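You operate a simulated robot arm through the tools that you are given. There is no shell and no other tool. Be economical: measure what you need, move in short steps, check, and stop when the job is done.

The job below is to be done with a simulated two-armed robot. You get a single attempt, and the scene is never put back.

JOB
Turn the speed to 2, then raise the boom to about 265 cm.
Fine: use the joystick; green pendant switch on for the run and off after it; the speed knob goes back to 5 after the run.

Only the result counts: the job must be done as asked and must still hold three seconds after the hand-in. Knocking over, shifting, dropping, spilling or breaking anything else fails it.

ROBOT AND FRAMES
Two 7-joint arms with fingered hands on one trunk, on a base that drives. Base frame: it is fixed to the floor where the robot stands at the start and does not move with it; the origin is under the middle of the robot, x ahead of it, y to its left, z up. Lengths are in cm, angles in degrees, forces in N, time in s.
The left shoulder is at the start at [20, 13.5, 104.5], the right one opposite. Places, roughly: console display [70, 10, 110]; down button [90, -20, 90]; green pendant switch [30, -50, 90]; grey speed knob [80, 0, 100]; joystick [40, -70, 90]; up button [80, -20, 100]. Payload 4 kg a hand.
The TCP of each hand is the grasp point between the finger pads, 2.5 cm short of the fingertips. In the tool frame z runs along the fingers and y along their closing line. The gripper opens to 8.8 cm. The gripper's body begins 2.9 cm behind the TCP. The gripper is a hand of 4 fingers: y runs from the thumb to the fingers, the wrist lies at [-1.3, -10.6, -17.4] in the tool frame, and closing takes about 1.5 s.
Orientation is that of the tool frame in the base frame, as a unit quaternion [w, x, y, z]. With the fingers straight down and the wrist toward the robot, the tool's x, y and z point along [0, 1, 0], [1, 0, 0] and [0, 0, -1] of the base frame.

CONTROLS
- The arms move only by the tool arm_command. It takes "left_commands", "right_commands" or both (then of equal length, played together; a hand with none holds still); each is a list of rows, each a list of 7 numbers: the shift along the tool's x, y, z in cm, then the turn, a rotation vector about the tool's x, y, z in degrees, then the closure, from 0 (fully open) to 1 (shut). In form: [[x, y, z, ax, ay, az, hand], ...]. A call has 1 to 8 rows; each row shifts and turns the commanded pose from where the row before left it, along the tool's axes as they then stand. A row lasts 0.2 s, in which the tool goes at most 5 cm and 8.6 degrees; a call with a longer step from one row to the next is refused whole, and so is a gripper value outside its range. Where a pose cannot be reached the arm comes as near as it can. A force on the tool above 40 N (or 10 N above the force at the start of the call, whichever is more), or a blocked arm, ends the call early, and 0.2 s more pass. The fingers move at their own pace (about 15.3 cm/s each) and stop on an object; they squeeze with about 21 N. The grip force told is the motor's: it shows also when the fingers shut on nothing. Time passes only in rows, and 0.2 s behind the last, so rows that do not move let the fingers close. The reply holds the time, the measured pose of the TCP, the force on the tool along the base axes, the opening and the grip force, in the units named above and with some noise, with the torque about the TCP (base axes, N m) and any sound that the robot's microphone picked up, and new pictures: "pictures" is both (left out), scene, wrist or none (wrist: the cameras of the hands that moved).
- Cameras (640 x 400 px; columns grow to the right, rows downward): "scene" is now at [13.01, -3.2, 164.42]; the picture's right is [-0.41, -0.91, 0.00], its down [-0.69, 0.31, -0.66] and it looks along [0.60, -0.27, -0.75] (base axes); focal length 275 px, centre (320, 200). "left" rides on the left gripper at [-6.4, -8.3, -9.8] in its tool frame; the picture's right is [-0.62, -0.37, 0.69], its down [0.71, -0.63, 0.30] and it looks along [0.32, 0.68, 0.65] (tool axes); focal length 265 px, centre (320, 200). "right" rides on the right gripper at [6.4, -8.3, -9.8] in its tool frame; the picture's right is [-0.62, 0.37, -0.69], its down [-0.71, -0.63, 0.30] and it looks along [-0.32, 0.68, 0.65] (tool axes); focal length 265 px, centre (320, 200).
- lift_body(by): slides the trunk up (or, below 0, down) by that many cm; the arms and the scene camera ride with it, the base frame stays. It gives what a move gives, with no picture.
- base_move(legs): drives the robot by 1 to 6 legs, each [ahead, left, turn to the left] in cm, cm and degrees, along the robot's own axes; the way and the turn of a leg run together, so that a leg with both is an arc; at most 150 cm and 180 degrees a leg. The arms and the cameras ride along, it lands a little off, and it stops where it bumps. It gives what a move gives, and a new picture of the scene camera.
- preshape(shape, hand): the hand has 4 fingers and takes this shape, open, in about a second: jaw (thumb against the fingers, like two jaws); tri (thumb and two fingers); tip (a fingertip pinch); poke (one finger out to press); point (the index stretched); flat (the hand flat); cup (the hand cupped); fist (a fist). The gripper value then closes the fingers along that shape, each until it touches; the sizes above hold for jaw. It gives what a move gives, with no picture.
- head_to(pan, tilt): turns the head with the scene camera to pan (to the left, within 97 degrees either way) and tilt (down, from -29 to 69), counted from straight ahead of the robot. It gives what a move gives, and a new picture of the scene camera.
- locate(camera, pixels): for up to 12 pixels [column, row] of the newest picture of that camera ("zoom" is the newest enlarged one), the place [x, y, z] in the base frame of the surface seen there, good to about 0.2 cm. The clock stands still meanwhile.
- enlarge(camera, box): a new picture of the part [left, top, right, bottom] of that camera's present view, enlarged. The clock stands still meanwhile.
- close_job(): hands the job in; it is judged then, once.

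Go step by step. Measure first, check grasps and placings, and put right what went wrong. The budget is 80 turns and 260 pictures, counting those below and the enlarged ones. Unless the task says otherwise, let go and move clear before handing in, and close with one line.

The tools are called after "Request:" by a JSON object that holds its "method" and its "body". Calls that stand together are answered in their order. arm_command: Moves the arms, as the interface text tells. Its arguments: {"type":"object","properties":{"left_commands":{"type":"array","items":{"type":"array","items":{"type":"number"}}},"right_commands":{"type":"array","items":{"type":"array","items":{"type":"number"}}},"pictures":{"type":"string","enum":["both","scene","wrist","none"]}},"required":[]} The other tools are called the same way: lift_body (by) slides the trunk up or down; preshape (shape, hand) gives the hand a shape; base_move (legs) drives the base; head_to (pan, tilt) turns the head that bears the scene camera; locate (camera, pixels) gives the place of the surface under pixels of a picture; enlarge (camera, box) takes an enlarged picture of a part of a camera's view; close_job () hands the job in.

At the start:

```text
t: 0.0
left_eef_pos: [54.26, -4.95, 130.47]
left_tool_rot: [0.001, 0.707, 0.707, 0.001]
left_force: [-0.3, -0.2, 0.4]
left_ft_torque: [-0.01, 0.04, 0.03]
left_width: 8.75
left_grasp_force: 0.1
left_shape: jaw
right_eef_pos: [28.81, -44.76, 134.0]
right_tool_rot: [0.0, 0.707, 0.707, 0.001]
right_force: [0.4, -0.2, 0.0]
right_ft_torque: [0.01, 0.0, -0.02]
right_width: 8.75
right_grasp_force: 0.0
right_shape: jaw
trunk travel left (down, up): [-65.0, 12.0]
robot x, y, heading: [-0.09, -0.16, -0.1]
head pan, tilt: [-24.1, 49.0]
```

scene: 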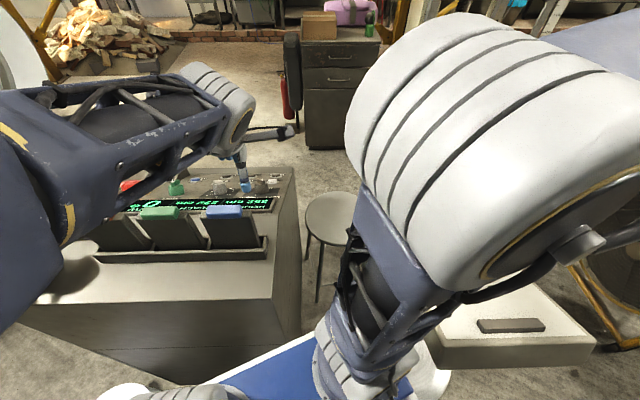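
right: 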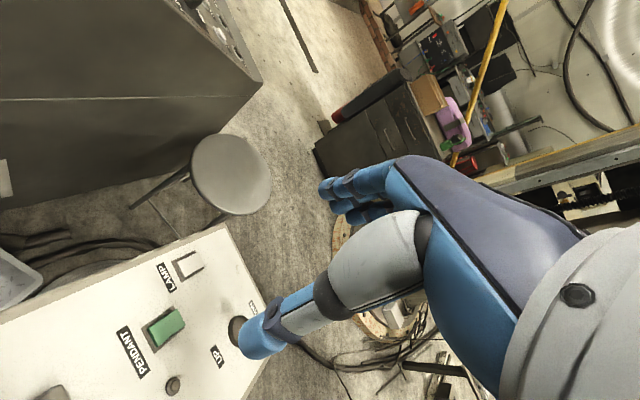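
left: 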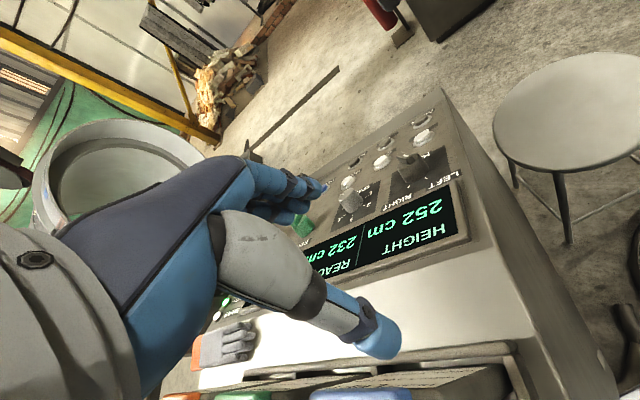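

The left picture shows the display at about (400,230) reading HEIGHT 252 and REACH 232. The right picture shows the pendant box with the green switch at about (165,328). I'll enlarge both.

Request:
{"method": "enlarge", "body": {"camera": "left", "box": [280, 90, 480, 290]}}

Request:
{"method": "enlarge", "body": {"camera": "right", "box": [0, 220, 290, 400]}}

Request:
{"method": "enlarge", "body": {"camera": "scene", "box": [80, 140, 310, 280]}}

Request:
{"method": "locate", "body": {"camera": "right", "pixels": [[165, 328], [150, 341], [178, 318], [187, 265], [172, 386], [50, 395], [110, 300], [250, 345]]}}

Request:
{"method": "locate", "body": {"camera": "left", "pixels": [[350, 200], [348, 183], [382, 161], [410, 165], [423, 135], [388, 125], [302, 225], [440, 200]]}}

```text
2.00 times, centred on (380, 190) of left
```

zoom: 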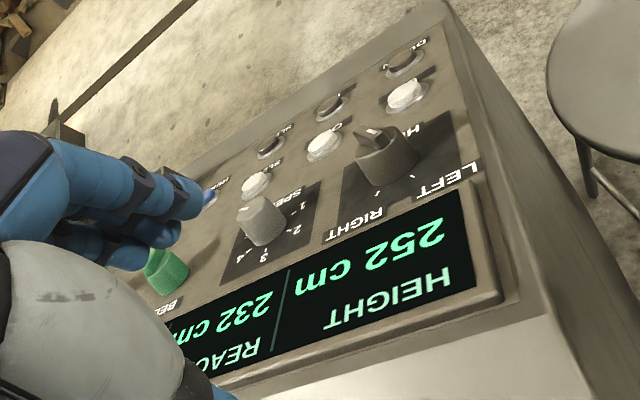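

```text
2.21 times, centred on (145, 310) of right
```

zoom: 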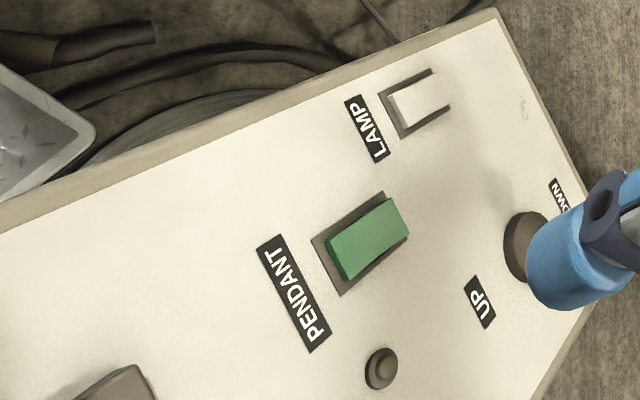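

```text
2.78 times, centred on (195, 210) of scene
```

zoom: 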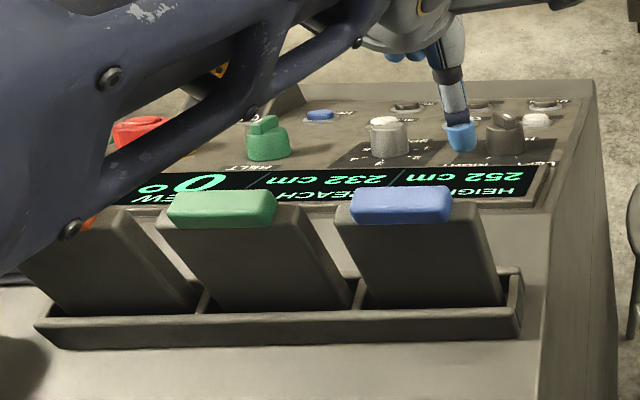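

```text
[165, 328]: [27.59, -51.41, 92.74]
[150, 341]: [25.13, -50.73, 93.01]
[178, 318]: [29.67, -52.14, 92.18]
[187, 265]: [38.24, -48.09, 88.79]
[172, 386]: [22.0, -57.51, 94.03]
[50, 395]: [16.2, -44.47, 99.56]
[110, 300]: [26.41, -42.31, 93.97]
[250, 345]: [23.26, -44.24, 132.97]
```

```text
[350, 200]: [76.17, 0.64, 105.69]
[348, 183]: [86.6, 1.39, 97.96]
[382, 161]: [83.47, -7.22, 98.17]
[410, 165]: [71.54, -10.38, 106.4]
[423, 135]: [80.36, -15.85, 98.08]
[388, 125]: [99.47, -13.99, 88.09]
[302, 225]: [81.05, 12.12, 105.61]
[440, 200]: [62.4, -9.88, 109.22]
```

The right thumb hides the joystick, and the left hand partly hides the speed knob. I'll shift both hands for a better view.

Request:
{"method": "arm_command", "body": {"left_commands": [[4, 0, -2, 0, 0, 0, 0], [4, 0, -2, 0, 0, 0, 0], [4, -2, -2, 0, 0, 0, 0], [2, -3, -2, 0, 0, 0, 0]], "right_commands": [[-4, 0, -1, 0, 0, 0, 0], [-4, 0, -1, 0, 0, 0, 0], [-4, 0, -1, 0, 0, 0, 0], [-2, 0, -1, 0, 0, 0, 0]]}}

```text
t: 1.0
left_eef_pos: [49.43, 9.23, 138.46]
left_tool_rot: [0.0, 0.707, 0.707, -0.001]
left_force: [0.5, 0.4, 0.0]
left_ft_torque: [0.02, 0.02, 0.01]
left_width: 8.76
left_grasp_force: 0.1
left_shape: jaw
right_eef_pos: [28.87, -58.69, 137.85]
right_tool_rot: [0.001, 0.707, 0.707, 0.0]
right_force: [-0.5, 0.9, 0.1]
right_ft_torque: [0.0, 0.01, 0.01]
right_width: 8.78
right_grasp_force: 0.0
right_shape: jaw
trunk travel left (down, up): [-65.0, 12.0]
robot x, y, heading: [-0.02, -0.0, 0.0]
head pan, tilt: [-24.1, 49.0]
```

scene: 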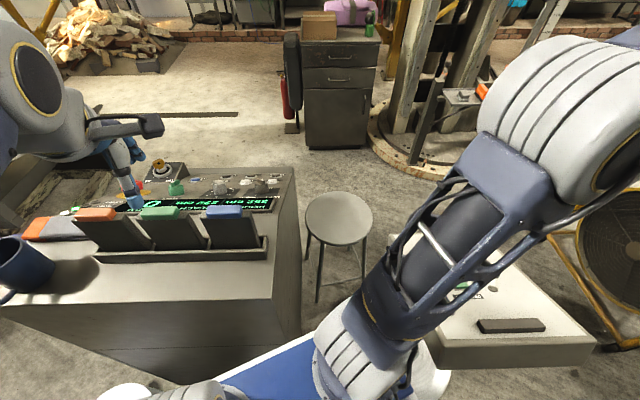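
right: 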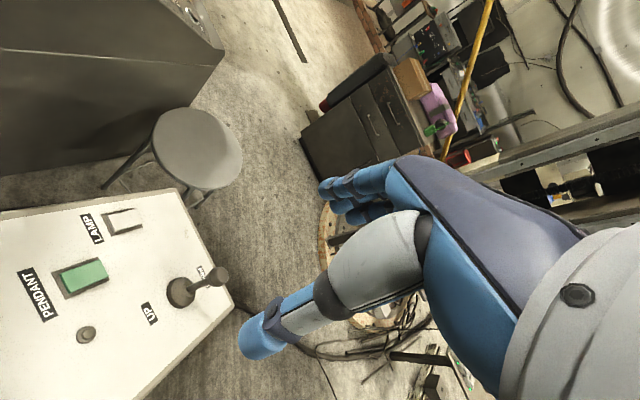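
left: 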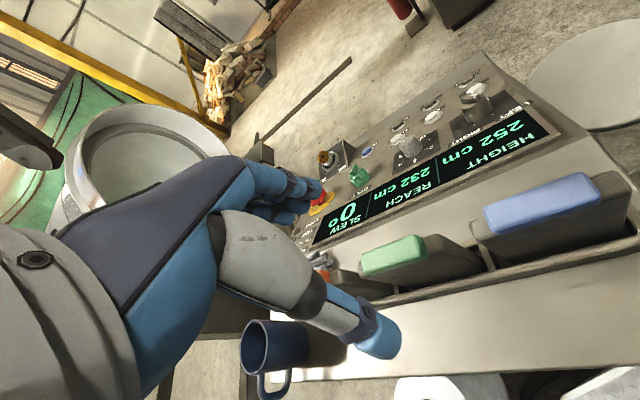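

The joystick is now in view at right (200,285), and the speed knob at left (410,147). I'll zoom in on both and measure.

Request:
{"method": "enlarge", "body": {"camera": "left", "box": [300, 80, 560, 242]}}

Request:
{"method": "enlarge", "body": {"camera": "right", "box": [0, 190, 260, 352]}}

Request:
{"method": "enlarge", "body": {"camera": "scene", "box": [130, 150, 300, 256]}}

Request:
{"method": "locate", "body": {"camera": "right", "pixels": [[218, 277], [212, 280], [180, 292], [167, 302], [60, 285], [104, 270], [80, 278], [201, 270], [149, 313], [205, 320], [140, 300], [160, 250]]}}

Request:
{"method": "locate", "body": {"camera": "left", "pixels": [[411, 143], [412, 150], [400, 165], [430, 160], [382, 150], [425, 135], [400, 140], [475, 92], [358, 178]]}}

```text
2.46 times, centred on (430, 161) of left
```

zoom: 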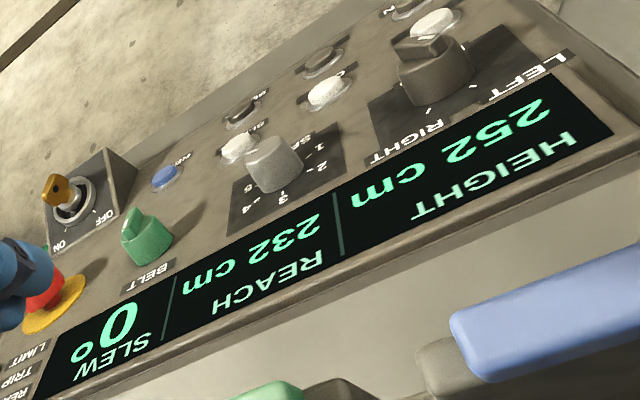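

```text
2.46 times, centred on (130, 271) of right
```

zoom: 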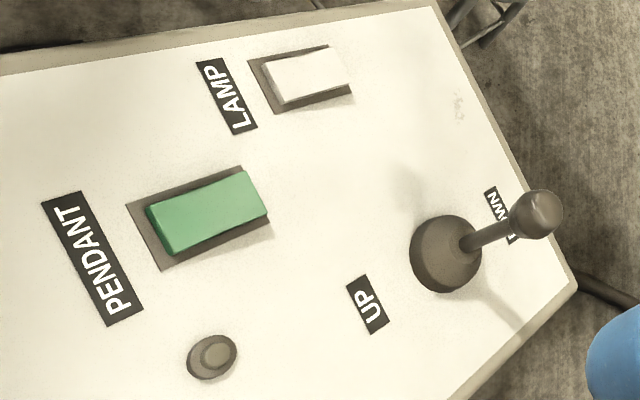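

```text
3.76 times, centred on (215, 203) of scene
```

zoom: 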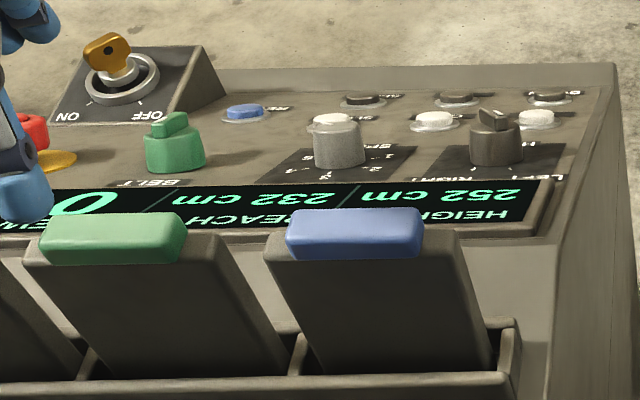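

```text
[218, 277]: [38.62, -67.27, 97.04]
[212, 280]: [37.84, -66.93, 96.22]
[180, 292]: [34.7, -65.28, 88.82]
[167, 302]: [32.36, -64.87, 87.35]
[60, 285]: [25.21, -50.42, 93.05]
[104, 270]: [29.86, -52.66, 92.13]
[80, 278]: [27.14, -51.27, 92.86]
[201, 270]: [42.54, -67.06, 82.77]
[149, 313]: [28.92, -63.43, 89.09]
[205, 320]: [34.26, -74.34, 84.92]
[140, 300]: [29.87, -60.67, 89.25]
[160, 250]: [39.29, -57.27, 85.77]
```

```text
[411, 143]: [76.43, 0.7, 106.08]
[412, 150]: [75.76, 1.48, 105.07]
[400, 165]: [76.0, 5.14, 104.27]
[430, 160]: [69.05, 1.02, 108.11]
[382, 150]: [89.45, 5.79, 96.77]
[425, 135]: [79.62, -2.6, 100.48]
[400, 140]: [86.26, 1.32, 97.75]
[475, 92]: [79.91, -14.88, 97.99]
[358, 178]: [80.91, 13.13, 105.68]
```

The tags, joystick and knob are located. I need to see where the speed knob points, so I'll zoom in tighter.

Request:
{"method": "enlarge", "body": {"camera": "left", "box": [375, 120, 455, 170]}}

Request:
{"method": "enlarge", "body": {"camera": "scene", "box": [190, 165, 270, 215]}}

```text
8.00 times, centred on (415, 145) of left
```

zoom: 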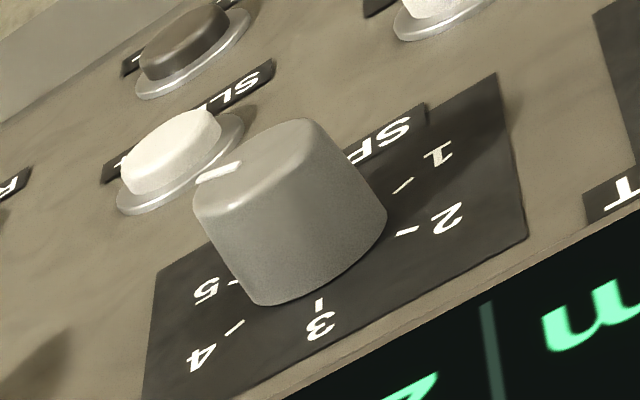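

```text
8.00 times, centred on (230, 190) of scene
```

zoom: 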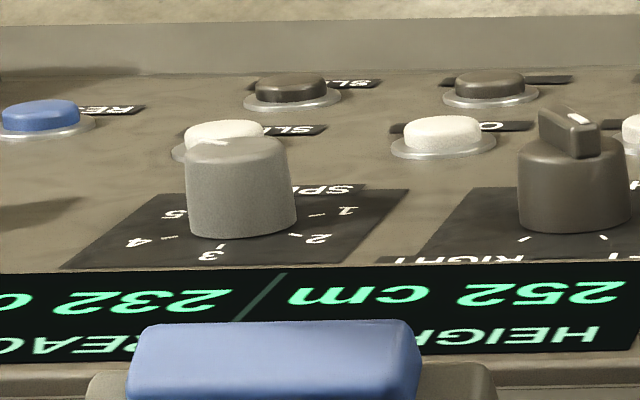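

The pointer line on the knob's top lies toward 5. I'll measure the dial ticks and the pointer.

Request:
{"method": "locate", "body": {"camera": "zoom", "pixels": [[316, 214], [296, 236], [221, 246], [168, 237], [182, 222], [188, 144], [240, 148], [289, 145], [240, 137], [238, 236], [213, 142], [345, 211]]}}

Request:
{"method": "locate", "body": {"camera": "left", "pixels": [[402, 142], [409, 139], [415, 141], [414, 137], [401, 146], [425, 143], [426, 149], [415, 158], [405, 161], [404, 155]]}}

```text
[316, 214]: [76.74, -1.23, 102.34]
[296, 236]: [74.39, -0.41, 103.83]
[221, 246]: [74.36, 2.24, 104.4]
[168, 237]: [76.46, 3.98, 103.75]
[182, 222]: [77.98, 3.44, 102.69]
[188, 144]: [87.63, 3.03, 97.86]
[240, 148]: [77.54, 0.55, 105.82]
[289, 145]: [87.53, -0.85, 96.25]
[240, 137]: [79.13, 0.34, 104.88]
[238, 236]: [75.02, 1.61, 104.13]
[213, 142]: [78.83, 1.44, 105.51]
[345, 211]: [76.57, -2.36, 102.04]
```

```text
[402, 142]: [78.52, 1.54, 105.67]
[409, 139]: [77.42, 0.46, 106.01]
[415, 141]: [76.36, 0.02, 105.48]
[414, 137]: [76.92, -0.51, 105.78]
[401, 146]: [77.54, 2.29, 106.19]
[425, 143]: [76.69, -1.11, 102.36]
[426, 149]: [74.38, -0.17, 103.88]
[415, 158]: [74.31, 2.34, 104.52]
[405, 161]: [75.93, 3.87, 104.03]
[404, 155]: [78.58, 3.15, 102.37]
```

The dial's ticks are 60° apart, so going from 5 to 2 is a 180° counter-clockwise turn about the panel normal. Before gripping I'll locate the neighbouring buttons.

Request:
{"method": "locate", "body": {"camera": "zoom", "pixels": [[225, 126], [174, 155], [445, 132], [395, 153], [445, 158], [290, 85], [535, 200], [515, 145], [250, 268], [420, 185], [40, 115], [485, 255]]}}

Request:
{"method": "preshape", "body": {"hand": "right", "shape": "poke"}}

Request:
{"method": "preshape", "body": {"hand": "left", "shape": "tip"}}

```text
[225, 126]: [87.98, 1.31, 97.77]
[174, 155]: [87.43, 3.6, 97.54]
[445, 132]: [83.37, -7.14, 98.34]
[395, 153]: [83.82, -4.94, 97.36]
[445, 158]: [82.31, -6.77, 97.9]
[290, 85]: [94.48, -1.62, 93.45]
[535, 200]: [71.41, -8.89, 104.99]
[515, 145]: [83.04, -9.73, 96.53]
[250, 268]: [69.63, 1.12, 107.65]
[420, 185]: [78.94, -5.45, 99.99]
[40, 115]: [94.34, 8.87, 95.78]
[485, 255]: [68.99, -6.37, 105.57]
```

```text
t: 1.9
left_eef_pos: [49.38, 9.16, 138.41]
left_tool_rot: [0.001, 0.707, 0.708, -0.001]
left_force: [-0.2, -0.4, -0.4]
left_ft_torque: [-0.01, 0.03, 0.03]
left_width: 8.77
left_grasp_force: 0.1
left_shape: jaw
right_eef_pos: [28.9, -58.69, 137.93]
right_tool_rot: [0.0, 0.707, 0.707, 0.0]
right_force: [-0.1, 0.7, 0.1]
right_ft_torque: [-0.04, 0.0, -0.01]
right_width: 0.01
right_grasp_force: 0.0
right_shape: poke
trunk travel left (down, up): [-65.0, 12.0]
robot x, y, heading: [-0.12, 0.03, -0.1]
head pan, tilt: [-24.1, 49.0]
```

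```text
t: 2.8
left_eef_pos: [49.46, 9.16, 138.44]
left_tool_rot: [-0.001, 0.708, 0.707, 0.0]
left_force: [-0.9, -0.4, -0.7]
left_ft_torque: [-0.03, 0.01, 0.01]
left_width: 8.78
left_grasp_force: 0.0
left_shape: tip
right_eef_pos: [28.88, -58.71, 137.95]
right_tool_rot: [0.0, 0.707, 0.707, 0.001]
right_force: [0.5, -0.3, -0.3]
right_ft_torque: [0.0, -0.01, 0.02]
right_width: 0.0
right_grasp_force: 0.1
right_shape: poke
trunk travel left (down, up): [-65.0, 12.0]
robot x, y, heading: [-0.05, -0.41, 0.0]
head pan, tilt: [-24.1, 49.0]
```

The nearest buttons are more than 10 cm from the knob and the display is about 8 cm away, so there is room to open the hand. I'll set the left hand to jaw and tilt it to match the panel normal.

Request:
{"method": "preshape", "body": {"hand": "left", "shape": "jaw"}}

Request:
{"method": "arm_command", "body": {"left_commands": [[0, 0, -1, 0, 0, 6.4, 0], [0, 0, -1, 0, 0, 6.4, 0], [0, 0, 0, 0, 0, 6.2, 0], [0, 0, 0, 7.5, 0, 0, 0], [0, 0, 0, 7.5, 0, 0, 0], [0, 0, 0, 7.5, 0, 0, 0], [0, 0, 0, 7.5, 0, 0, 0]], "pictures": "none"}}

Request:
{"method": "arm_command", "body": {"left_commands": [[0.2, 4.8, 0.3, 0, 0, 0, 0], [0.2, 4.8, 0.3, 0, 0, 0, 0], [0.2, 4.8, 0.3, 0, 0, 0, 0], [0.2, 4.8, 0.3, 0, 0, 0, 0], [0.2, 4.8, 0.3, 0, 0, 0, 0]], "pictures": "both"}}

```text
t: 3.7
left_eef_pos: [49.42, 9.27, 138.47]
left_tool_rot: [0.0, 0.707, 0.707, 0.0]
left_force: [-0.2, -0.5, -0.1]
left_ft_torque: [-0.01, 0.0, -0.01]
left_width: 8.77
left_grasp_force: 0.0
left_shape: jaw
right_eef_pos: [28.92, -58.72, 137.71]
right_tool_rot: [0.0, 0.707, 0.707, 0.001]
right_force: [-0.6, 0.6, 0.1]
right_ft_torque: [-0.01, 0.0, -0.03]
right_width: 0.0
right_grasp_force: 0.0
right_shape: poke
trunk travel left (down, up): [-65.0, 12.0]
robot x, y, heading: [0.48, -0.45, 0.1]
head pan, tilt: [-24.1, 49.0]
```

```text
t: 5.3
left_eef_pos: [49.22, 9.11, 140.46]
left_tool_rot: [-0.211, 0.787, 0.561, -0.15]
left_force: [-0.1, 0.1, 0.0]
left_ft_torque: [0.0, 0.0, 0.01]
left_width: 8.77
left_grasp_force: 0.0
left_shape: jaw
right_eef_pos: [28.75, -58.73, 137.89]
right_tool_rot: [-0.001, 0.707, 0.707, 0.0]
right_force: [0.0, 0.1, 0.3]
right_ft_torque: [-0.02, 0.01, -0.01]
right_width: 0.01
right_grasp_force: 0.1
right_shape: poke
trunk travel left (down, up): [-65.0, 12.0]
robot x, y, heading: [0.45, -0.05, -0.1]
head pan, tilt: [-24.1, 49.0]
```

```text
t: 6.5
left_eef_pos: [68.5, 3.36, 127.23]
left_tool_rot: [-0.211, 0.786, 0.561, -0.151]
left_force: [-0.9, 0.7, 0.6]
left_ft_torque: [0.02, -0.02, 0.0]
left_width: 8.75
left_grasp_force: 0.0
left_shape: jaw
right_eef_pos: [28.85, -58.67, 137.79]
right_tool_rot: [0.0, 0.707, 0.707, 0.0]
right_force: [-1.2, -0.1, 0.0]
right_ft_torque: [0.02, -0.04, 0.02]
right_width: 0.0
right_grasp_force: 0.0
right_shape: poke
trunk travel left (down, up): [-65.0, 12.0]
robot x, y, heading: [-0.01, -0.13, -0.1]
head pan, tilt: [-24.1, 49.0]
```

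scene: 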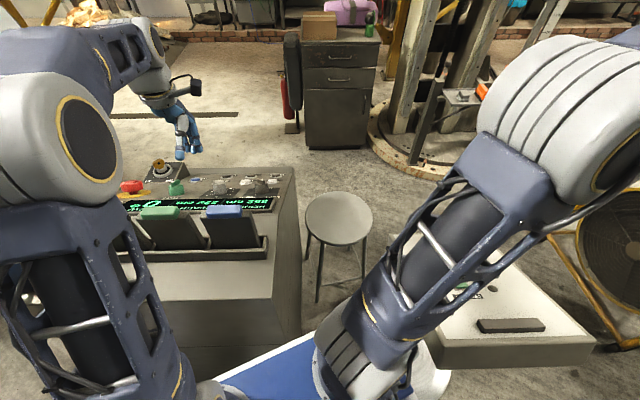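
left: 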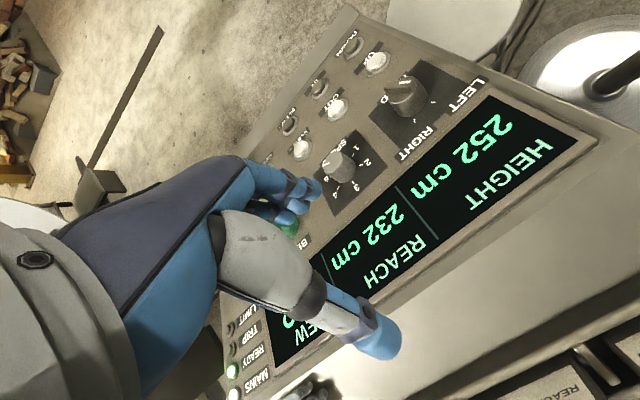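

This gives a clear view of the knob at left (338,163). I'll refine its centre and the pointer.

Request:
{"method": "enlarge", "body": {"camera": "left", "box": [298, 138, 378, 188]}}

```text
8.00 times, centred on (338, 163) of left
```

zoom: 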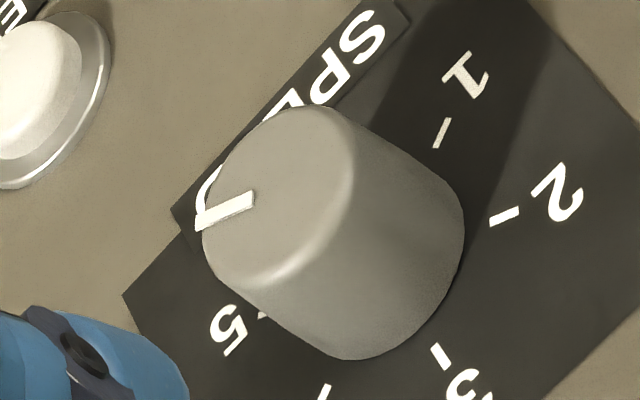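

Request:
{"method": "locate", "body": {"camera": "zoom", "pixels": [[276, 192], [206, 215], [245, 200], [230, 275], [330, 115], [345, 180], [442, 132], [505, 215], [440, 355], [325, 392], [265, 315], [600, 60]]}}

```text
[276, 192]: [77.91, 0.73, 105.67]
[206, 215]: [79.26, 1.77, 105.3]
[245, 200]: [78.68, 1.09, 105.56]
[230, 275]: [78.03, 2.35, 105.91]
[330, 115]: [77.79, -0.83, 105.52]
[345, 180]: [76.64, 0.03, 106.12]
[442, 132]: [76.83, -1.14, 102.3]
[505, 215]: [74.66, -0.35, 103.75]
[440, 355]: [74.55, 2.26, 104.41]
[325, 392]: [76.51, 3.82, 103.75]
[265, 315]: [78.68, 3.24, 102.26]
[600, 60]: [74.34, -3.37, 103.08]
```

The knob's top centre is about (77.8, 0.8, 105.8), with radius about 1.7. I'll go above it and turn the hand to a starting angle.

Request:
{"method": "arm_command", "body": {"left_commands": [[0.17, 4.7, 1.45, 0, 0, 0, 0], [0.17, 4.7, 1.45, 0, 0, 0, 0], [0.17, 4.7, 1.45, 0, 0, 0, 0], [0.17, 4.7, 1.45, 0, 0, 0, 0], [0, 0, 0, 0, 0, 8.5, 0], [0, 0, 0, 0, 0, 8.5, 0], [0, 0, 0, 0, 0, 8.5, 0], [0, 0, 0, 0, 0, 8.5, 0]], "pictures": "none"}}

Request:
{"method": "arm_command", "body": {"left_commands": [[0, 0, 0, 0, 0, 8.5, 0], [0, 0, 0, 0, 0, 8.5, 0], [0, 0, 0, 0, 0, 8.5, 0], [0, 0, 0, 0, 0, 0, 0]]}}

```text
t: 8.3
left_eef_pos: [81.48, -0.21, 112.87]
left_tool_rot: [-0.157, 0.917, 0.306, -0.205]
left_force: [0.0, 0.1, -0.1]
left_ft_torque: [-0.02, 0.03, 0.04]
left_width: 8.75
left_grasp_force: 0.2
left_shape: jaw
right_eef_pos: [28.8, -58.62, 137.92]
right_tool_rot: [0.0, 0.707, 0.707, 0.001]
right_force: [-0.6, -0.6, -0.3]
right_ft_torque: [0.0, -0.02, 0.0]
right_width: 0.0
right_grasp_force: 0.0
right_shape: poke
trunk travel left (down, up): [-65.0, 12.0]
robot x, y, heading: [-0.33, -0.05, -0.1]
head pan, tilt: [-24.1, 49.0]
```

```text
t: 9.3
left_eef_pos: [79.4, 0.99, 122.99]
left_tool_rot: [-0.096, 0.977, 0.111, -0.157]
left_force: [-0.3, -0.2, -0.5]
left_ft_torque: [-0.04, 0.0, 0.04]
left_width: 8.76
left_grasp_force: 0.1
left_shape: jaw
left hand out of reach, approached as far as the arm can: row 2, 3
right_eef_pos: [28.5, -58.39, 138.17]
right_tool_rot: [0.0, 0.707, 0.707, 0.002]
right_force: [-1.0, -0.3, 0.0]
right_ft_torque: [-0.01, -0.04, -0.05]
right_width: 0.01
right_grasp_force: 0.1
right_shape: poke
trunk travel left (down, up): [-65.0, 12.0]
robot x, y, heading: [0.3, 0.56, -0.0]
head pan, tilt: [-24.1, 49.0]
stopped in row 4 (left hand): the arm was blocked; the commanded pose is now the measured one
```

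scene: 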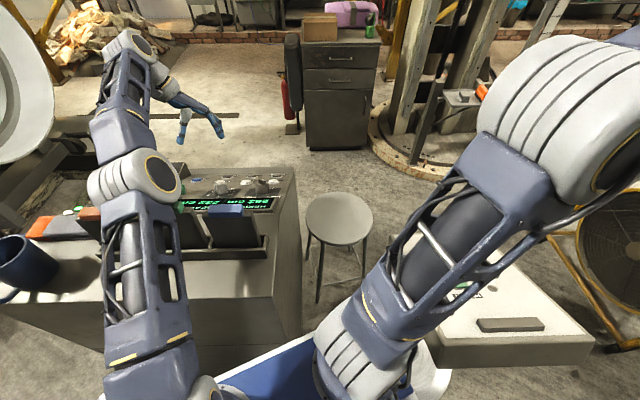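
left: 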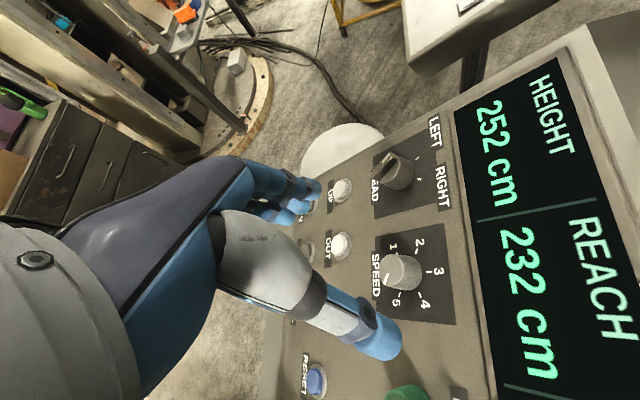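

Beyond about -35° the arm reaches its limit. I'll raise the trunk for more reach, then turn the hand back the other way.

Request:
{"method": "lift_body", "body": {"by": 10}}

Request:
{"method": "arm_command", "body": {"left_commands": [[0, 0, 0, 0, 0, -8.2, 0], [0, 0, 0, 0, 0, -8.2, 0], [0, 0, 0, 0, 0, -8.2, 0], [0, 0, 0, 0, 0, -8.2, 0], [0, 0, 0, 0, 0, -8.2, 0], [0, 0, 0, 0, 0, -8.2, 0], [0, 0, 0, 0, 0, -8.2, 0]]}}

```text
t: 10.6
left_eef_pos: [79.92, 0.43, 130.92]
left_tool_rot: [-0.098, 0.975, 0.107, -0.171]
left_force: [0.0, 0.0, 0.0]
left_ft_torque: [0.03, 0.0, -0.02]
left_width: 8.79
left_grasp_force: 0.2
left_shape: jaw
right_eef_pos: [28.97, -58.66, 147.8]
right_tool_rot: [0.0, 0.707, 0.707, 0.0]
right_force: [0.1, -0.7, -0.6]
right_ft_torque: [-0.01, 0.01, 0.01]
right_width: 0.0
right_grasp_force: 0.1
right_shape: poke
trunk travel left (down, up): [-75.0, 2.0]
robot x, y, heading: [0.26, -0.34, -0.1]
head pan, tilt: [-24.1, 49.0]
```

```text
t: 12.2
left_eef_pos: [79.86, 0.55, 131.0]
left_tool_rot: [-0.167, 0.803, 0.563, -0.101]
left_force: [-0.2, -0.7, 0.8]
left_ft_torque: [-0.02, -0.01, 0.0]
left_width: 8.8
left_grasp_force: 0.0
left_shape: jaw
right_eef_pos: [28.99, -58.74, 147.86]
right_tool_rot: [0.0, 0.706, 0.708, -0.001]
right_force: [-0.3, 0.6, 0.2]
right_ft_torque: [0.01, -0.01, 0.01]
right_width: 0.0
right_grasp_force: 0.1
right_shape: poke
trunk travel left (down, up): [-75.0, 2.0]
robot x, y, heading: [-0.19, -0.12, 0.1]
head pan, tilt: [-24.1, 49.0]
```

scene: 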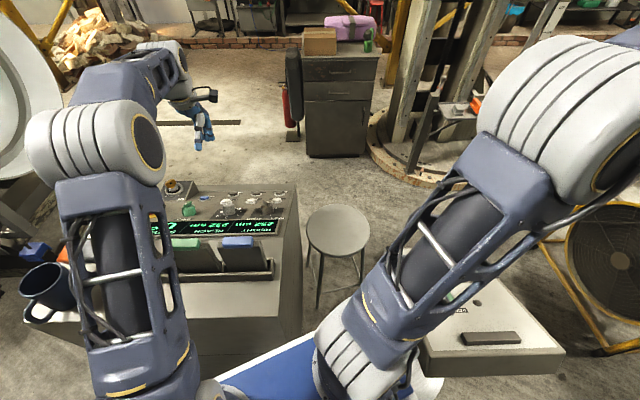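
left: 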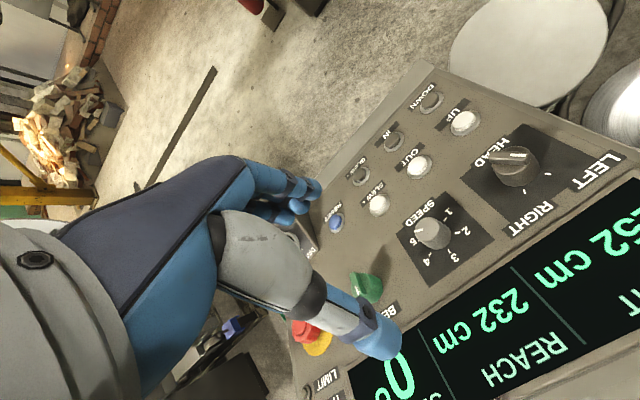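

The orientation is about 8° off. I'll correct it, drop to the hover point above the knob, and test turning in the positive direction.

Request:
{"method": "arm_command", "body": {"left_commands": [[0, 0, 0, 7.6, -1.9, -0.5, 0], [-0.1, 2.65, 3.72, 0, 0, 0, 0], [-0.1, 2.65, 3.72, 0, 0, 0, 0], [-0.1, 2.65, 3.72, 0, 0, 0, 0], [-0.1, 2.65, 3.72, 0, 0, 0, 0], [0, 0, 0, 0, 0, -8.5, 0], [0, 0, 0, 0, 0, -8.5, 0], [0, 0, 0, 0, 0, -8.5, 0]], "pictures": "none"}}

Request:
{"method": "arm_command", "body": {"left_commands": [[0, 0, 0, 0, 0, -8.5, 0], [0, 0, 0, 0, 0, -8.5, 0], [0, 0, 0, 0, 0, -8.5, 0], [0, 0, 0, 0, 0, -8.5, 0], [0, 0, 0, 0, 0, -8.5, 0], [0, 0, 0, 0, 0, -8.5, 0]]}}

```text
t: 14.0
left_eef_pos: [81.31, -0.3, 112.52]
left_tool_rot: [-0.241, 0.642, 0.721, -0.101]
left_force: [0.2, -0.4, 0.4]
left_ft_torque: [-0.01, 0.02, 0.03]
left_width: 8.8
left_grasp_force: 0.1
left_shape: jaw
right_eef_pos: [28.92, -58.58, 147.77]
right_tool_rot: [0.0, 0.707, 0.707, -0.001]
right_force: [-0.1, 0.1, -0.7]
right_ft_torque: [0.01, 0.03, -0.01]
right_width: 0.01
right_grasp_force: 0.0
right_shape: poke
trunk travel left (down, up): [-75.0, 2.0]
robot x, y, heading: [-0.1, 0.06, 0.1]
head pan, tilt: [-24.1, 49.0]
```

```text
t: 15.4
left_eef_pos: [81.33, -0.53, 112.81]
left_tool_rot: [-0.261, 0.269, 0.927, 0.012]
left_force: [-0.3, 0.2, -0.2]
left_ft_torque: [0.0, -0.02, 0.0]
left_width: 8.78
left_grasp_force: 0.1
left_shape: jaw
right_eef_pos: [28.96, -58.68, 147.8]
right_tool_rot: [0.0, 0.707, 0.707, 0.0]
right_force: [-1.5, 0.2, 0.4]
right_ft_torque: [0.04, 0.0, 0.01]
right_width: 0.0
right_grasp_force: 0.0
right_shape: poke
trunk travel left (down, up): [-75.0, 2.0]
robot x, y, heading: [-0.02, 0.12, -0.1]
head pan, tilt: [-24.1, 49.0]
```

scene: 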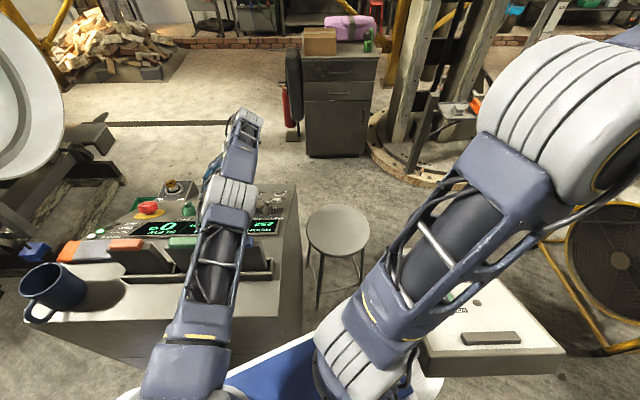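
left: 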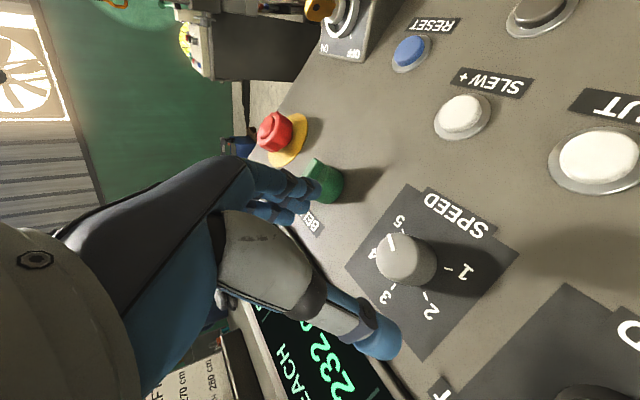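

Angles up to +76° are reachable and the hand sits above the knob axis. I'll turn back to about +10°, then descend and close on the knob.

Request:
{"method": "arm_command", "body": {"left_commands": [[0, 0, 0, 0, 0, 8.3, 0], [0, 0, 0, 0, 0, 8.3, 0], [0, 0, 0, 0, 0, 8.3, 0], [0, 0, 0, 0, 0, 8.3, 0], [0, 0, 0, 0, 0, 8.3, 0], [0, 0, 0, 0, 0, 8.3, 0], [0, 0, 0, 0, 0, 8.3, 0], [0, 0, 0, 0, 0, 8.3, 0]], "pictures": "wrist"}}

Request:
{"method": "arm_command", "body": {"left_commands": [[0, 0, 2.5, 0, 0, 0, 0], [0, 0, 2.5, 0, 0, 0, 0], [0, 0, 1.5, 0, 0, 0, 0], [0, 0, 1, 0, 0, 0, 0]], "pictures": "both"}}

```text
t: 17.2
left_eef_pos: [81.19, -0.55, 112.73]
left_tool_rot: [-0.225, 0.734, 0.626, -0.133]
left_force: [-1.0, -0.2, -0.1]
left_ft_torque: [-0.03, 0.0, -0.01]
left_width: 8.78
left_grasp_force: 0.1
left_shape: jaw
right_eef_pos: [28.88, -58.7, 147.89]
right_tool_rot: [0.0, 0.707, 0.707, 0.0]
right_force: [-0.1, -0.6, 0.2]
right_ft_torque: [0.02, 0.01, -0.02]
right_width: 0.01
right_grasp_force: 0.1
right_shape: poke
trunk travel left (down, up): [-75.0, 2.0]
robot x, y, heading: [0.23, -0.09, 0.0]
head pan, tilt: [-24.1, 49.0]
```

left: 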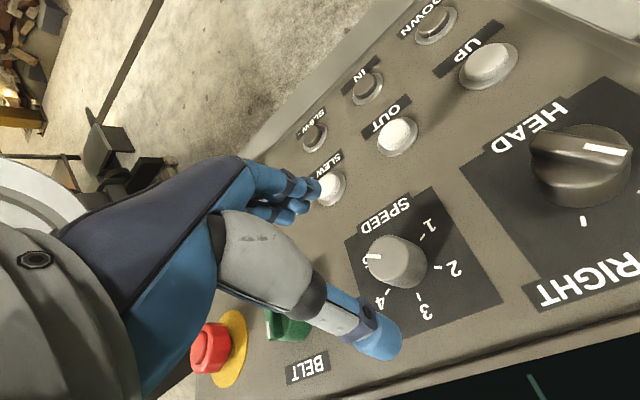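

```text
t: 18.2
left_eef_pos: [77.75, 0.77, 106.36]
left_tool_rot: [-0.226, 0.734, 0.626, -0.132]
left_force: [1.3, -0.8, 0.2]
left_ft_torque: [-0.03, -0.01, 0.0]
left_width: 8.78
left_grasp_force: 0.1
left_shape: jaw
right_eef_pos: [29.08, -58.58, 147.81]
right_tool_rot: [0.0, 0.707, 0.707, -0.001]
right_force: [0.5, -0.6, -0.6]
right_ft_torque: [-0.03, -0.01, 0.01]
right_width: 0.0
right_grasp_force: 0.0
right_shape: poke
trunk travel left (down, up): [-75.0, 2.0]
robot x, y, heading: [0.11, -0.02, -0.4]
head pan, tilt: [-24.1, 49.0]
```

scene: 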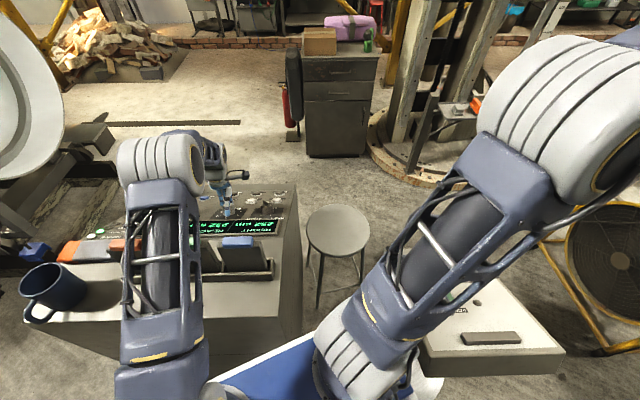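
left: 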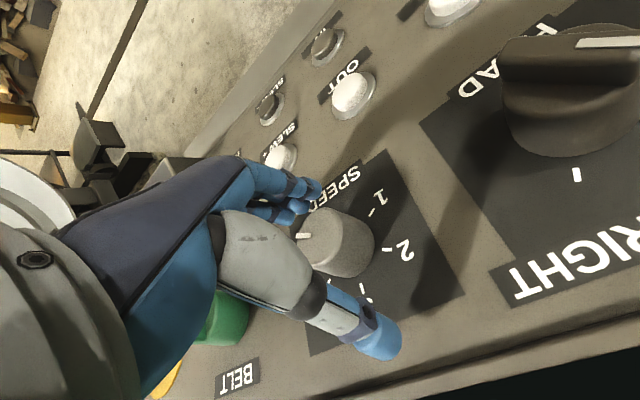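

The knob sits between the thumb and fingers, with the tips about 2 cm below its top. I'll close the hand.

Request:
{"method": "arm_command", "body": {"left_commands": [[0, 0, 0, 0, 0, 0, 0.5], [0, 0, 0, 0, 0, 0, 0.8], [0, 0, 0, 0, 0, 0, 1], [0, 0, 0, 0, 0, 0, 1], [0, 0, 0, 0, 0, 0, 1], [0, 0, 0, 0, 0, 0, 1], [0, 0, 0, 0, 0, 0, 1], [0, 0, 0, 0, 0, 0, 1]], "pictures": "wrist"}}

```text
t: 20.0
left_eef_pos: [77.78, 0.73, 106.32]
left_tool_rot: [-0.226, 0.734, 0.627, -0.133]
left_force: [6.0, -0.4, -3.6]
left_ft_torque: [-0.05, -0.17, -0.02]
left_width: 3.29
left_grasp_force: 21.5
left_shape: jaw
right_eef_pos: [29.02, -58.62, 147.87]
right_tool_rot: [0.001, 0.707, 0.707, 0.0]
right_force: [0.0, 0.5, 0.4]
right_ft_torque: [-0.06, 0.01, -0.01]
right_width: 0.0
right_grasp_force: 0.0
right_shape: poke
trunk travel left (down, up): [-75.0, 2.0]
robot x, y, heading: [0.35, 0.13, 0.1]
head pan, tilt: [-24.1, 49.0]
```

left: 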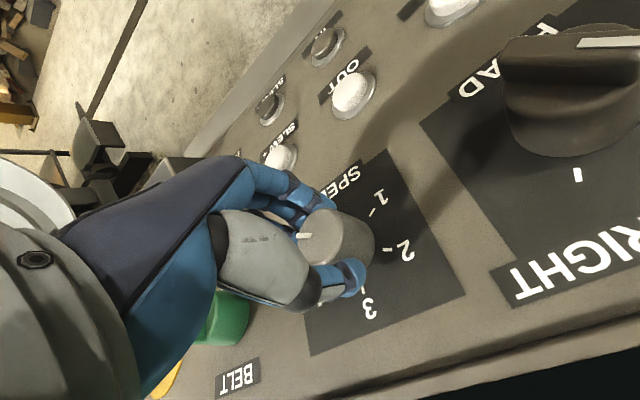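

The knob is gripped, with a width of 3.29. I'll turn it 60° counter-clockwise.

Request:
{"method": "arm_command", "body": {"left_commands": [[0, 0, 0, 0, 0, -7.7, 1], [0, 0, 0, 0, 0, -7.7, 1], [0, 0, 0, 0, 0, -7.7, 1], [0, 0, 0, 0, 0, -7.7, 1], [0, 0, 0, 0, 0, -7.7, 1], [0, 0, 0, 0, 0, -7.7, 1], [0, 0, 0, 0, 0, -7.7, 1], [0, 0, 0, 0, 0, -7.7, 1]], "pictures": "wrist"}}

```text
t: 21.8
left_eef_pos: [77.88, 0.63, 106.29]
left_tool_rot: [-0.26, 0.309, 0.915, 0.002]
left_force: [8.5, -11.5, -1.2]
left_ft_torque: [-0.18, -0.25, -0.08]
left_width: 3.15
left_grasp_force: 21.0
left_shape: jaw
right_eef_pos: [29.08, -58.7, 147.81]
right_tool_rot: [0.0, 0.707, 0.707, 0.0]
right_force: [-0.8, -0.4, -0.3]
right_ft_torque: [-0.04, -0.01, 0.02]
right_width: 0.0
right_grasp_force: 0.1
right_shape: poke
trunk travel left (down, up): [-75.0, 2.0]
robot x, y, heading: [-0.26, 0.06, -0.0]
head pan, tilt: [-24.1, 49.0]
```

left: 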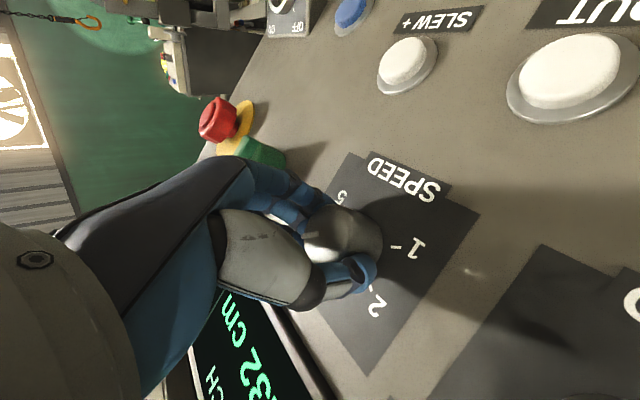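

I'll let go, check the pointer, and turn the hand back around the knob without lifting.

Request:
{"method": "arm_command", "body": {"left_commands": [[0, 0, 0, 0, 0, 0, 0], [0, 0, 0, 0, 0, 0, 0], [0, 0, 0, 0, 0, 0, 0], [0, 0, 0, 0, 0, 8.5, 0], [0, 0, 0, 0, 0, 8.5, 0], [0, 0, 0, 0, 0, 8.5, 0], [0, 0, 0, 0, 0, 8.5, 0], [0, 0, 0, 0, 0, 8.5, 0]], "pictures": "wrist"}}

```text
t: 23.6
left_eef_pos: [77.71, 0.63, 106.36]
left_tool_rot: [-0.244, 0.621, 0.739, -0.093]
left_force: [-0.5, -0.2, -0.7]
left_ft_torque: [0.03, -0.01, -0.02]
left_width: 8.74
left_grasp_force: 0.0
left_shape: jaw
right_eef_pos: [28.93, -58.74, 147.76]
right_tool_rot: [0.0, 0.708, 0.706, 0.0]
right_force: [0.6, -0.1, 0.0]
right_ft_torque: [0.03, 0.03, 0.01]
right_width: 0.0
right_grasp_force: 0.1
right_shape: poke
trunk travel left (down, up): [-75.0, 2.0]
robot x, y, heading: [0.17, -0.07, -0.2]
head pan, tilt: [-24.1, 49.0]
```

left: 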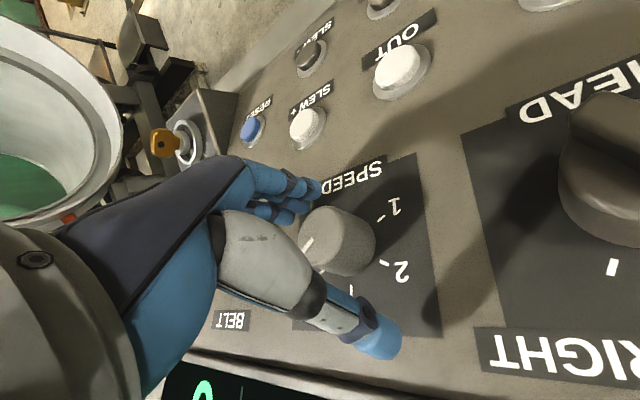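

The pointer has moved to 4. I'll regrip and turn another 60°.

Request:
{"method": "arm_command", "body": {"left_commands": [[0, 0, 0, 0, 0, 8.5, 0], [0, 0, 0, 0, 0, 8.5, 0], [0, 0, 0, 0, 0, 0, 1], [0, 0, 0, 0, 0, 0, 1], [0, 0, 0, 0, 0, 0, 1], [0, 0, 0, 0, 0, 0, 1], [0, 0, 0, 0, 0, 0, 1], [0, 0, 0, 0, 0, 0, 1]], "pictures": "none"}}

Request:
{"method": "arm_command", "body": {"left_commands": [[0, 0, 0, 0, 0, -7.6, 1], [0, 0, 0, 0, 0, -7.6, 1], [0, 0, 0, 0, 0, -7.6, 1], [0, 0, 0, 0, 0, -7.6, 1], [0, 0, 0, 0, 0, -7.6, 1], [0, 0, 0, 0, 0, -7.6, 1], [0, 0, 0, 0, 0, -7.6, 1], [0, 0, 0, 0, 0, -7.6, 1]], "pictures": "none"}}

Request:
{"method": "arm_command", "body": {"left_commands": [[0, 0, 0, 0, 0, 0, 0], [0, 0, 0, 0, 0, 0, 0], [0, 0, 0, 0, 0, 0, 0], [0, 0, 0, 0, 0, 8.5, 0], [0, 0, 0, 0, 0, 8.5, 0], [0, 0, 0, 0, 0, 8.5, 0], [0, 0, 0, 0, 0, 8.5, 0], [0, 0, 0, 0, 0, 8.5, 0]], "pictures": "wrist"}}

```text
t: 25.4
left_eef_pos: [77.65, 0.68, 106.33]
left_tool_rot: [-0.228, 0.723, 0.64, -0.128]
left_force: [-4.5, -1.5, 1.5]
left_ft_torque: [-0.05, 0.07, 0.01]
left_width: 3.02
left_grasp_force: 21.4
left_shape: jaw
right_eef_pos: [28.99, -58.61, 147.86]
right_tool_rot: [0.0, 0.707, 0.707, -0.001]
right_force: [-0.3, -1.0, -0.8]
right_ft_torque: [0.05, -0.02, 0.05]
right_width: 0.01
right_grasp_force: 0.1
right_shape: poke
trunk travel left (down, up): [-75.0, 2.0]
robot x, y, heading: [-0.12, 0.09, 0.1]
head pan, tilt: [-24.1, 49.0]
```

```text
t: 27.2
left_eef_pos: [77.82, 0.54, 106.17]
left_tool_rot: [-0.26, 0.299, 0.918, 0.004]
left_force: [4.0, -17.6, -5.7]
left_ft_torque: [-0.37, -0.1, -0.01]
left_width: 2.79
left_grasp_force: 21.4
left_shape: jaw
right_eef_pos: [28.96, -58.65, 147.87]
right_tool_rot: [0.0, 0.708, 0.706, 0.001]
right_force: [0.6, -0.3, 0.1]
right_ft_torque: [0.0, -0.01, 0.0]
right_width: 0.03
right_grasp_force: 0.0
right_shape: poke
trunk travel left (down, up): [-75.0, 2.0]
robot x, y, heading: [0.34, -0.27, 0.1]
head pan, tilt: [-24.1, 49.0]
```

```text
t: 29.0
left_eef_pos: [77.64, 0.69, 106.15]
left_tool_rot: [-0.244, 0.612, 0.746, -0.091]
left_force: [-0.1, -0.2, -0.2]
left_ft_torque: [0.01, 0.01, -0.04]
left_width: 8.76
left_grasp_force: 0.0
left_shape: jaw
right_eef_pos: [28.94, -58.58, 147.79]
right_tool_rot: [0.001, 0.707, 0.707, 0.0]
right_force: [0.5, -0.5, 1.0]
right_ft_torque: [0.02, 0.03, 0.01]
right_width: 0.0
right_grasp_force: 0.1
right_shape: poke
trunk travel left (down, up): [-75.0, 2.0]
robot x, y, heading: [-0.02, -0.23, 0.1]
head pan, tilt: [-24.1, 49.0]
```

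left: 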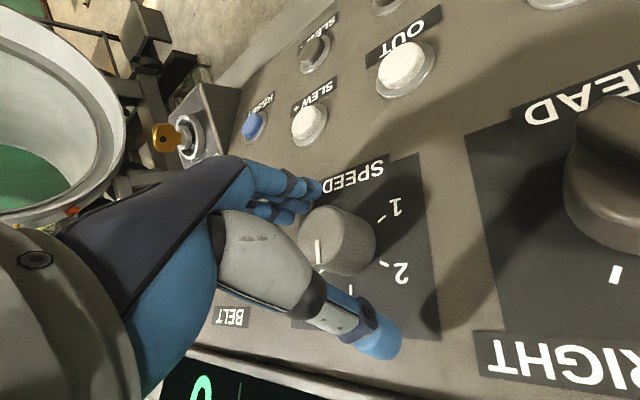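

The pointer seems to have turned less than 60°, so I'll measure it.

Request:
{"method": "enlarge", "body": {"camera": "left", "box": [280, 180, 440, 280]}}

Request:
{"method": "locate", "body": {"camera": "left", "pixels": [[318, 242], [320, 260], [307, 225], [335, 210], [345, 240], [325, 225], [319, 249]]}}

```text
4.00 times, centred on (360, 230) of left
```

zoom: 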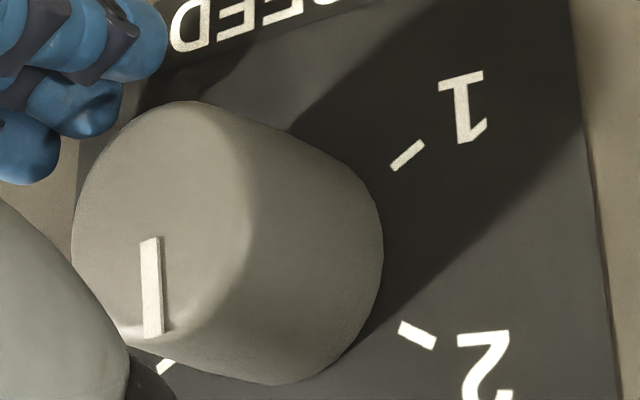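

```text
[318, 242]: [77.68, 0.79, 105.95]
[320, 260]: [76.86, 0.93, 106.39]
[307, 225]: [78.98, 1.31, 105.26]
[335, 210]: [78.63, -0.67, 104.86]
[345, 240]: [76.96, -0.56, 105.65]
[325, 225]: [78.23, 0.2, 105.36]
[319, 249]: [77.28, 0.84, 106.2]
```

The pointer measures about 188°, which is at 3. One more 60° turn brings it to 2.

Request:
{"method": "arm_command", "body": {"left_commands": [[0, 0, 0, 0, 0, 8.5, 0], [0, 0, 0, 0, 0, 8.5, 0], [0, 0, 0, 0, 0, 0, 1], [0, 0, 0, 0, 0, 0, 1], [0, 0, 0, 0, 0, 0, 1], [0, 0, 0, 0, 0, 0, 1], [0, 0, 0, 0, 0, 0, 1], [0, 0, 0, 0, 0, 0, 1]], "pictures": "none"}}

Request:
{"method": "arm_command", "body": {"left_commands": [[0, 0, 0, 0, 0, -7.5, 1], [0, 0, 0, 0, 0, -7.5, 1], [0, 0, 0, 0, 0, -7.5, 1], [0, 0, 0, 0, 0, -7.5, 1], [0, 0, 0, 0, 0, -7.5, 1], [0, 0, 0, 0, 0, -7.5, 1], [0, 0, 0, 0, 0, -7.5, 1], [0, 0, 0, 0, 0, -7.5, 1]], "pictures": "none"}}

Request:
{"method": "arm_command", "body": {"left_commands": [[0, 0, 0, 0, 0, 0, 0], [0, 0, 0, 0, 0, 0, 0], [0, 0, 0, 0, 0, 0, 0], [0, 0, -3, 0, 0, 0, 0], [0, 0, -4, 0, 0, 0, 0], [0, 0, -4, 0, 0, 8.5, 0], [0, 0, -3, 0, 0, 8.5, 0], [0, 0, -3, 0, 0, 8.5, 0]], "pictures": "both"}}

```text
t: 30.8
left_eef_pos: [77.65, 0.67, 106.29]
left_tool_rot: [-0.229, 0.715, 0.648, -0.127]
left_force: [-3.7, -0.5, 1.4]
left_ft_torque: [0.0, 0.05, -0.01]
left_width: 2.93
left_grasp_force: 21.3
left_shape: jaw
right_eef_pos: [28.97, -58.63, 147.93]
right_tool_rot: [0.0, 0.707, 0.707, 0.001]
right_force: [0.4, 0.3, 0.9]
right_ft_torque: [0.03, 0.0, -0.02]
right_width: 0.0
right_grasp_force: 0.1
right_shape: poke
trunk travel left (down, up): [-75.0, 2.0]
robot x, y, heading: [0.31, -0.21, 0.0]
head pan, tilt: [-24.1, 49.0]
```

```text
t: 32.6
left_eef_pos: [77.68, 0.5, 106.28]
left_tool_rot: [-0.261, 0.295, 0.919, 0.005]
left_force: [2.4, -17.6, -8.0]
left_ft_torque: [-0.37, -0.12, -0.04]
left_width: 2.7
left_grasp_force: 20.6
left_shape: jaw
right_eef_pos: [29.04, -58.76, 147.76]
right_tool_rot: [0.0, 0.707, 0.707, 0.001]
right_force: [0.1, -0.9, 0.8]
right_ft_torque: [0.0, -0.02, 0.0]
right_width: 0.0
right_grasp_force: 0.1
right_shape: poke
trunk travel left (down, up): [-75.0, 2.0]
robot x, y, heading: [-0.02, 0.1, 0.1]
head pan, tilt: [-24.1, 49.0]
```

```text
t: 34.4
left_eef_pos: [84.02, -1.71, 120.8]
left_tool_rot: [-0.256, 0.492, 0.831, -0.052]
left_force: [0.1, -0.3, -0.2]
left_ft_torque: [0.0, 0.01, -0.03]
left_width: 8.77
left_grasp_force: 0.0
left_shape: jaw
left hand out of reach, approached as far as the arm can: row 7, 8
right_eef_pos: [28.96, -58.7, 147.84]
right_tool_rot: [0.0, 0.708, 0.707, 0.0]
right_force: [-0.3, -0.3, 1.1]
right_ft_torque: [0.0, 0.04, 0.03]
right_width: 0.0
right_grasp_force: 0.0
right_shape: poke
trunk travel left (down, up): [-75.0, 2.0]
robot x, y, heading: [-0.27, -0.19, 0.1]
head pan, tilt: [-24.1, 49.0]
```

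scene: 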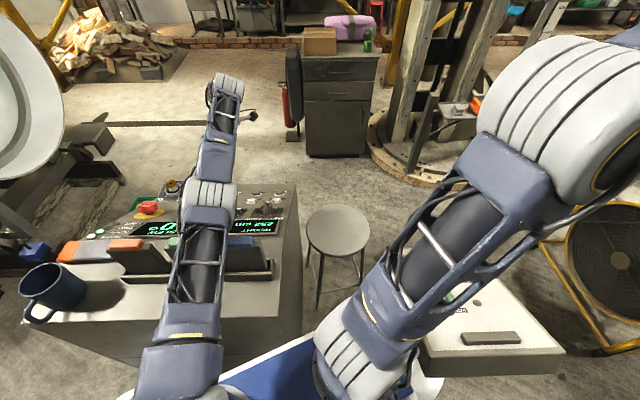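
left: 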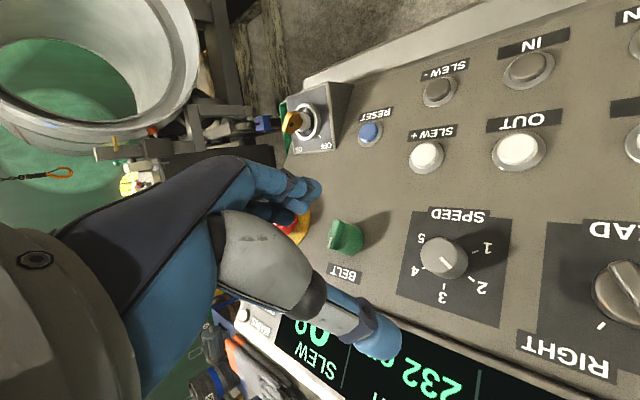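

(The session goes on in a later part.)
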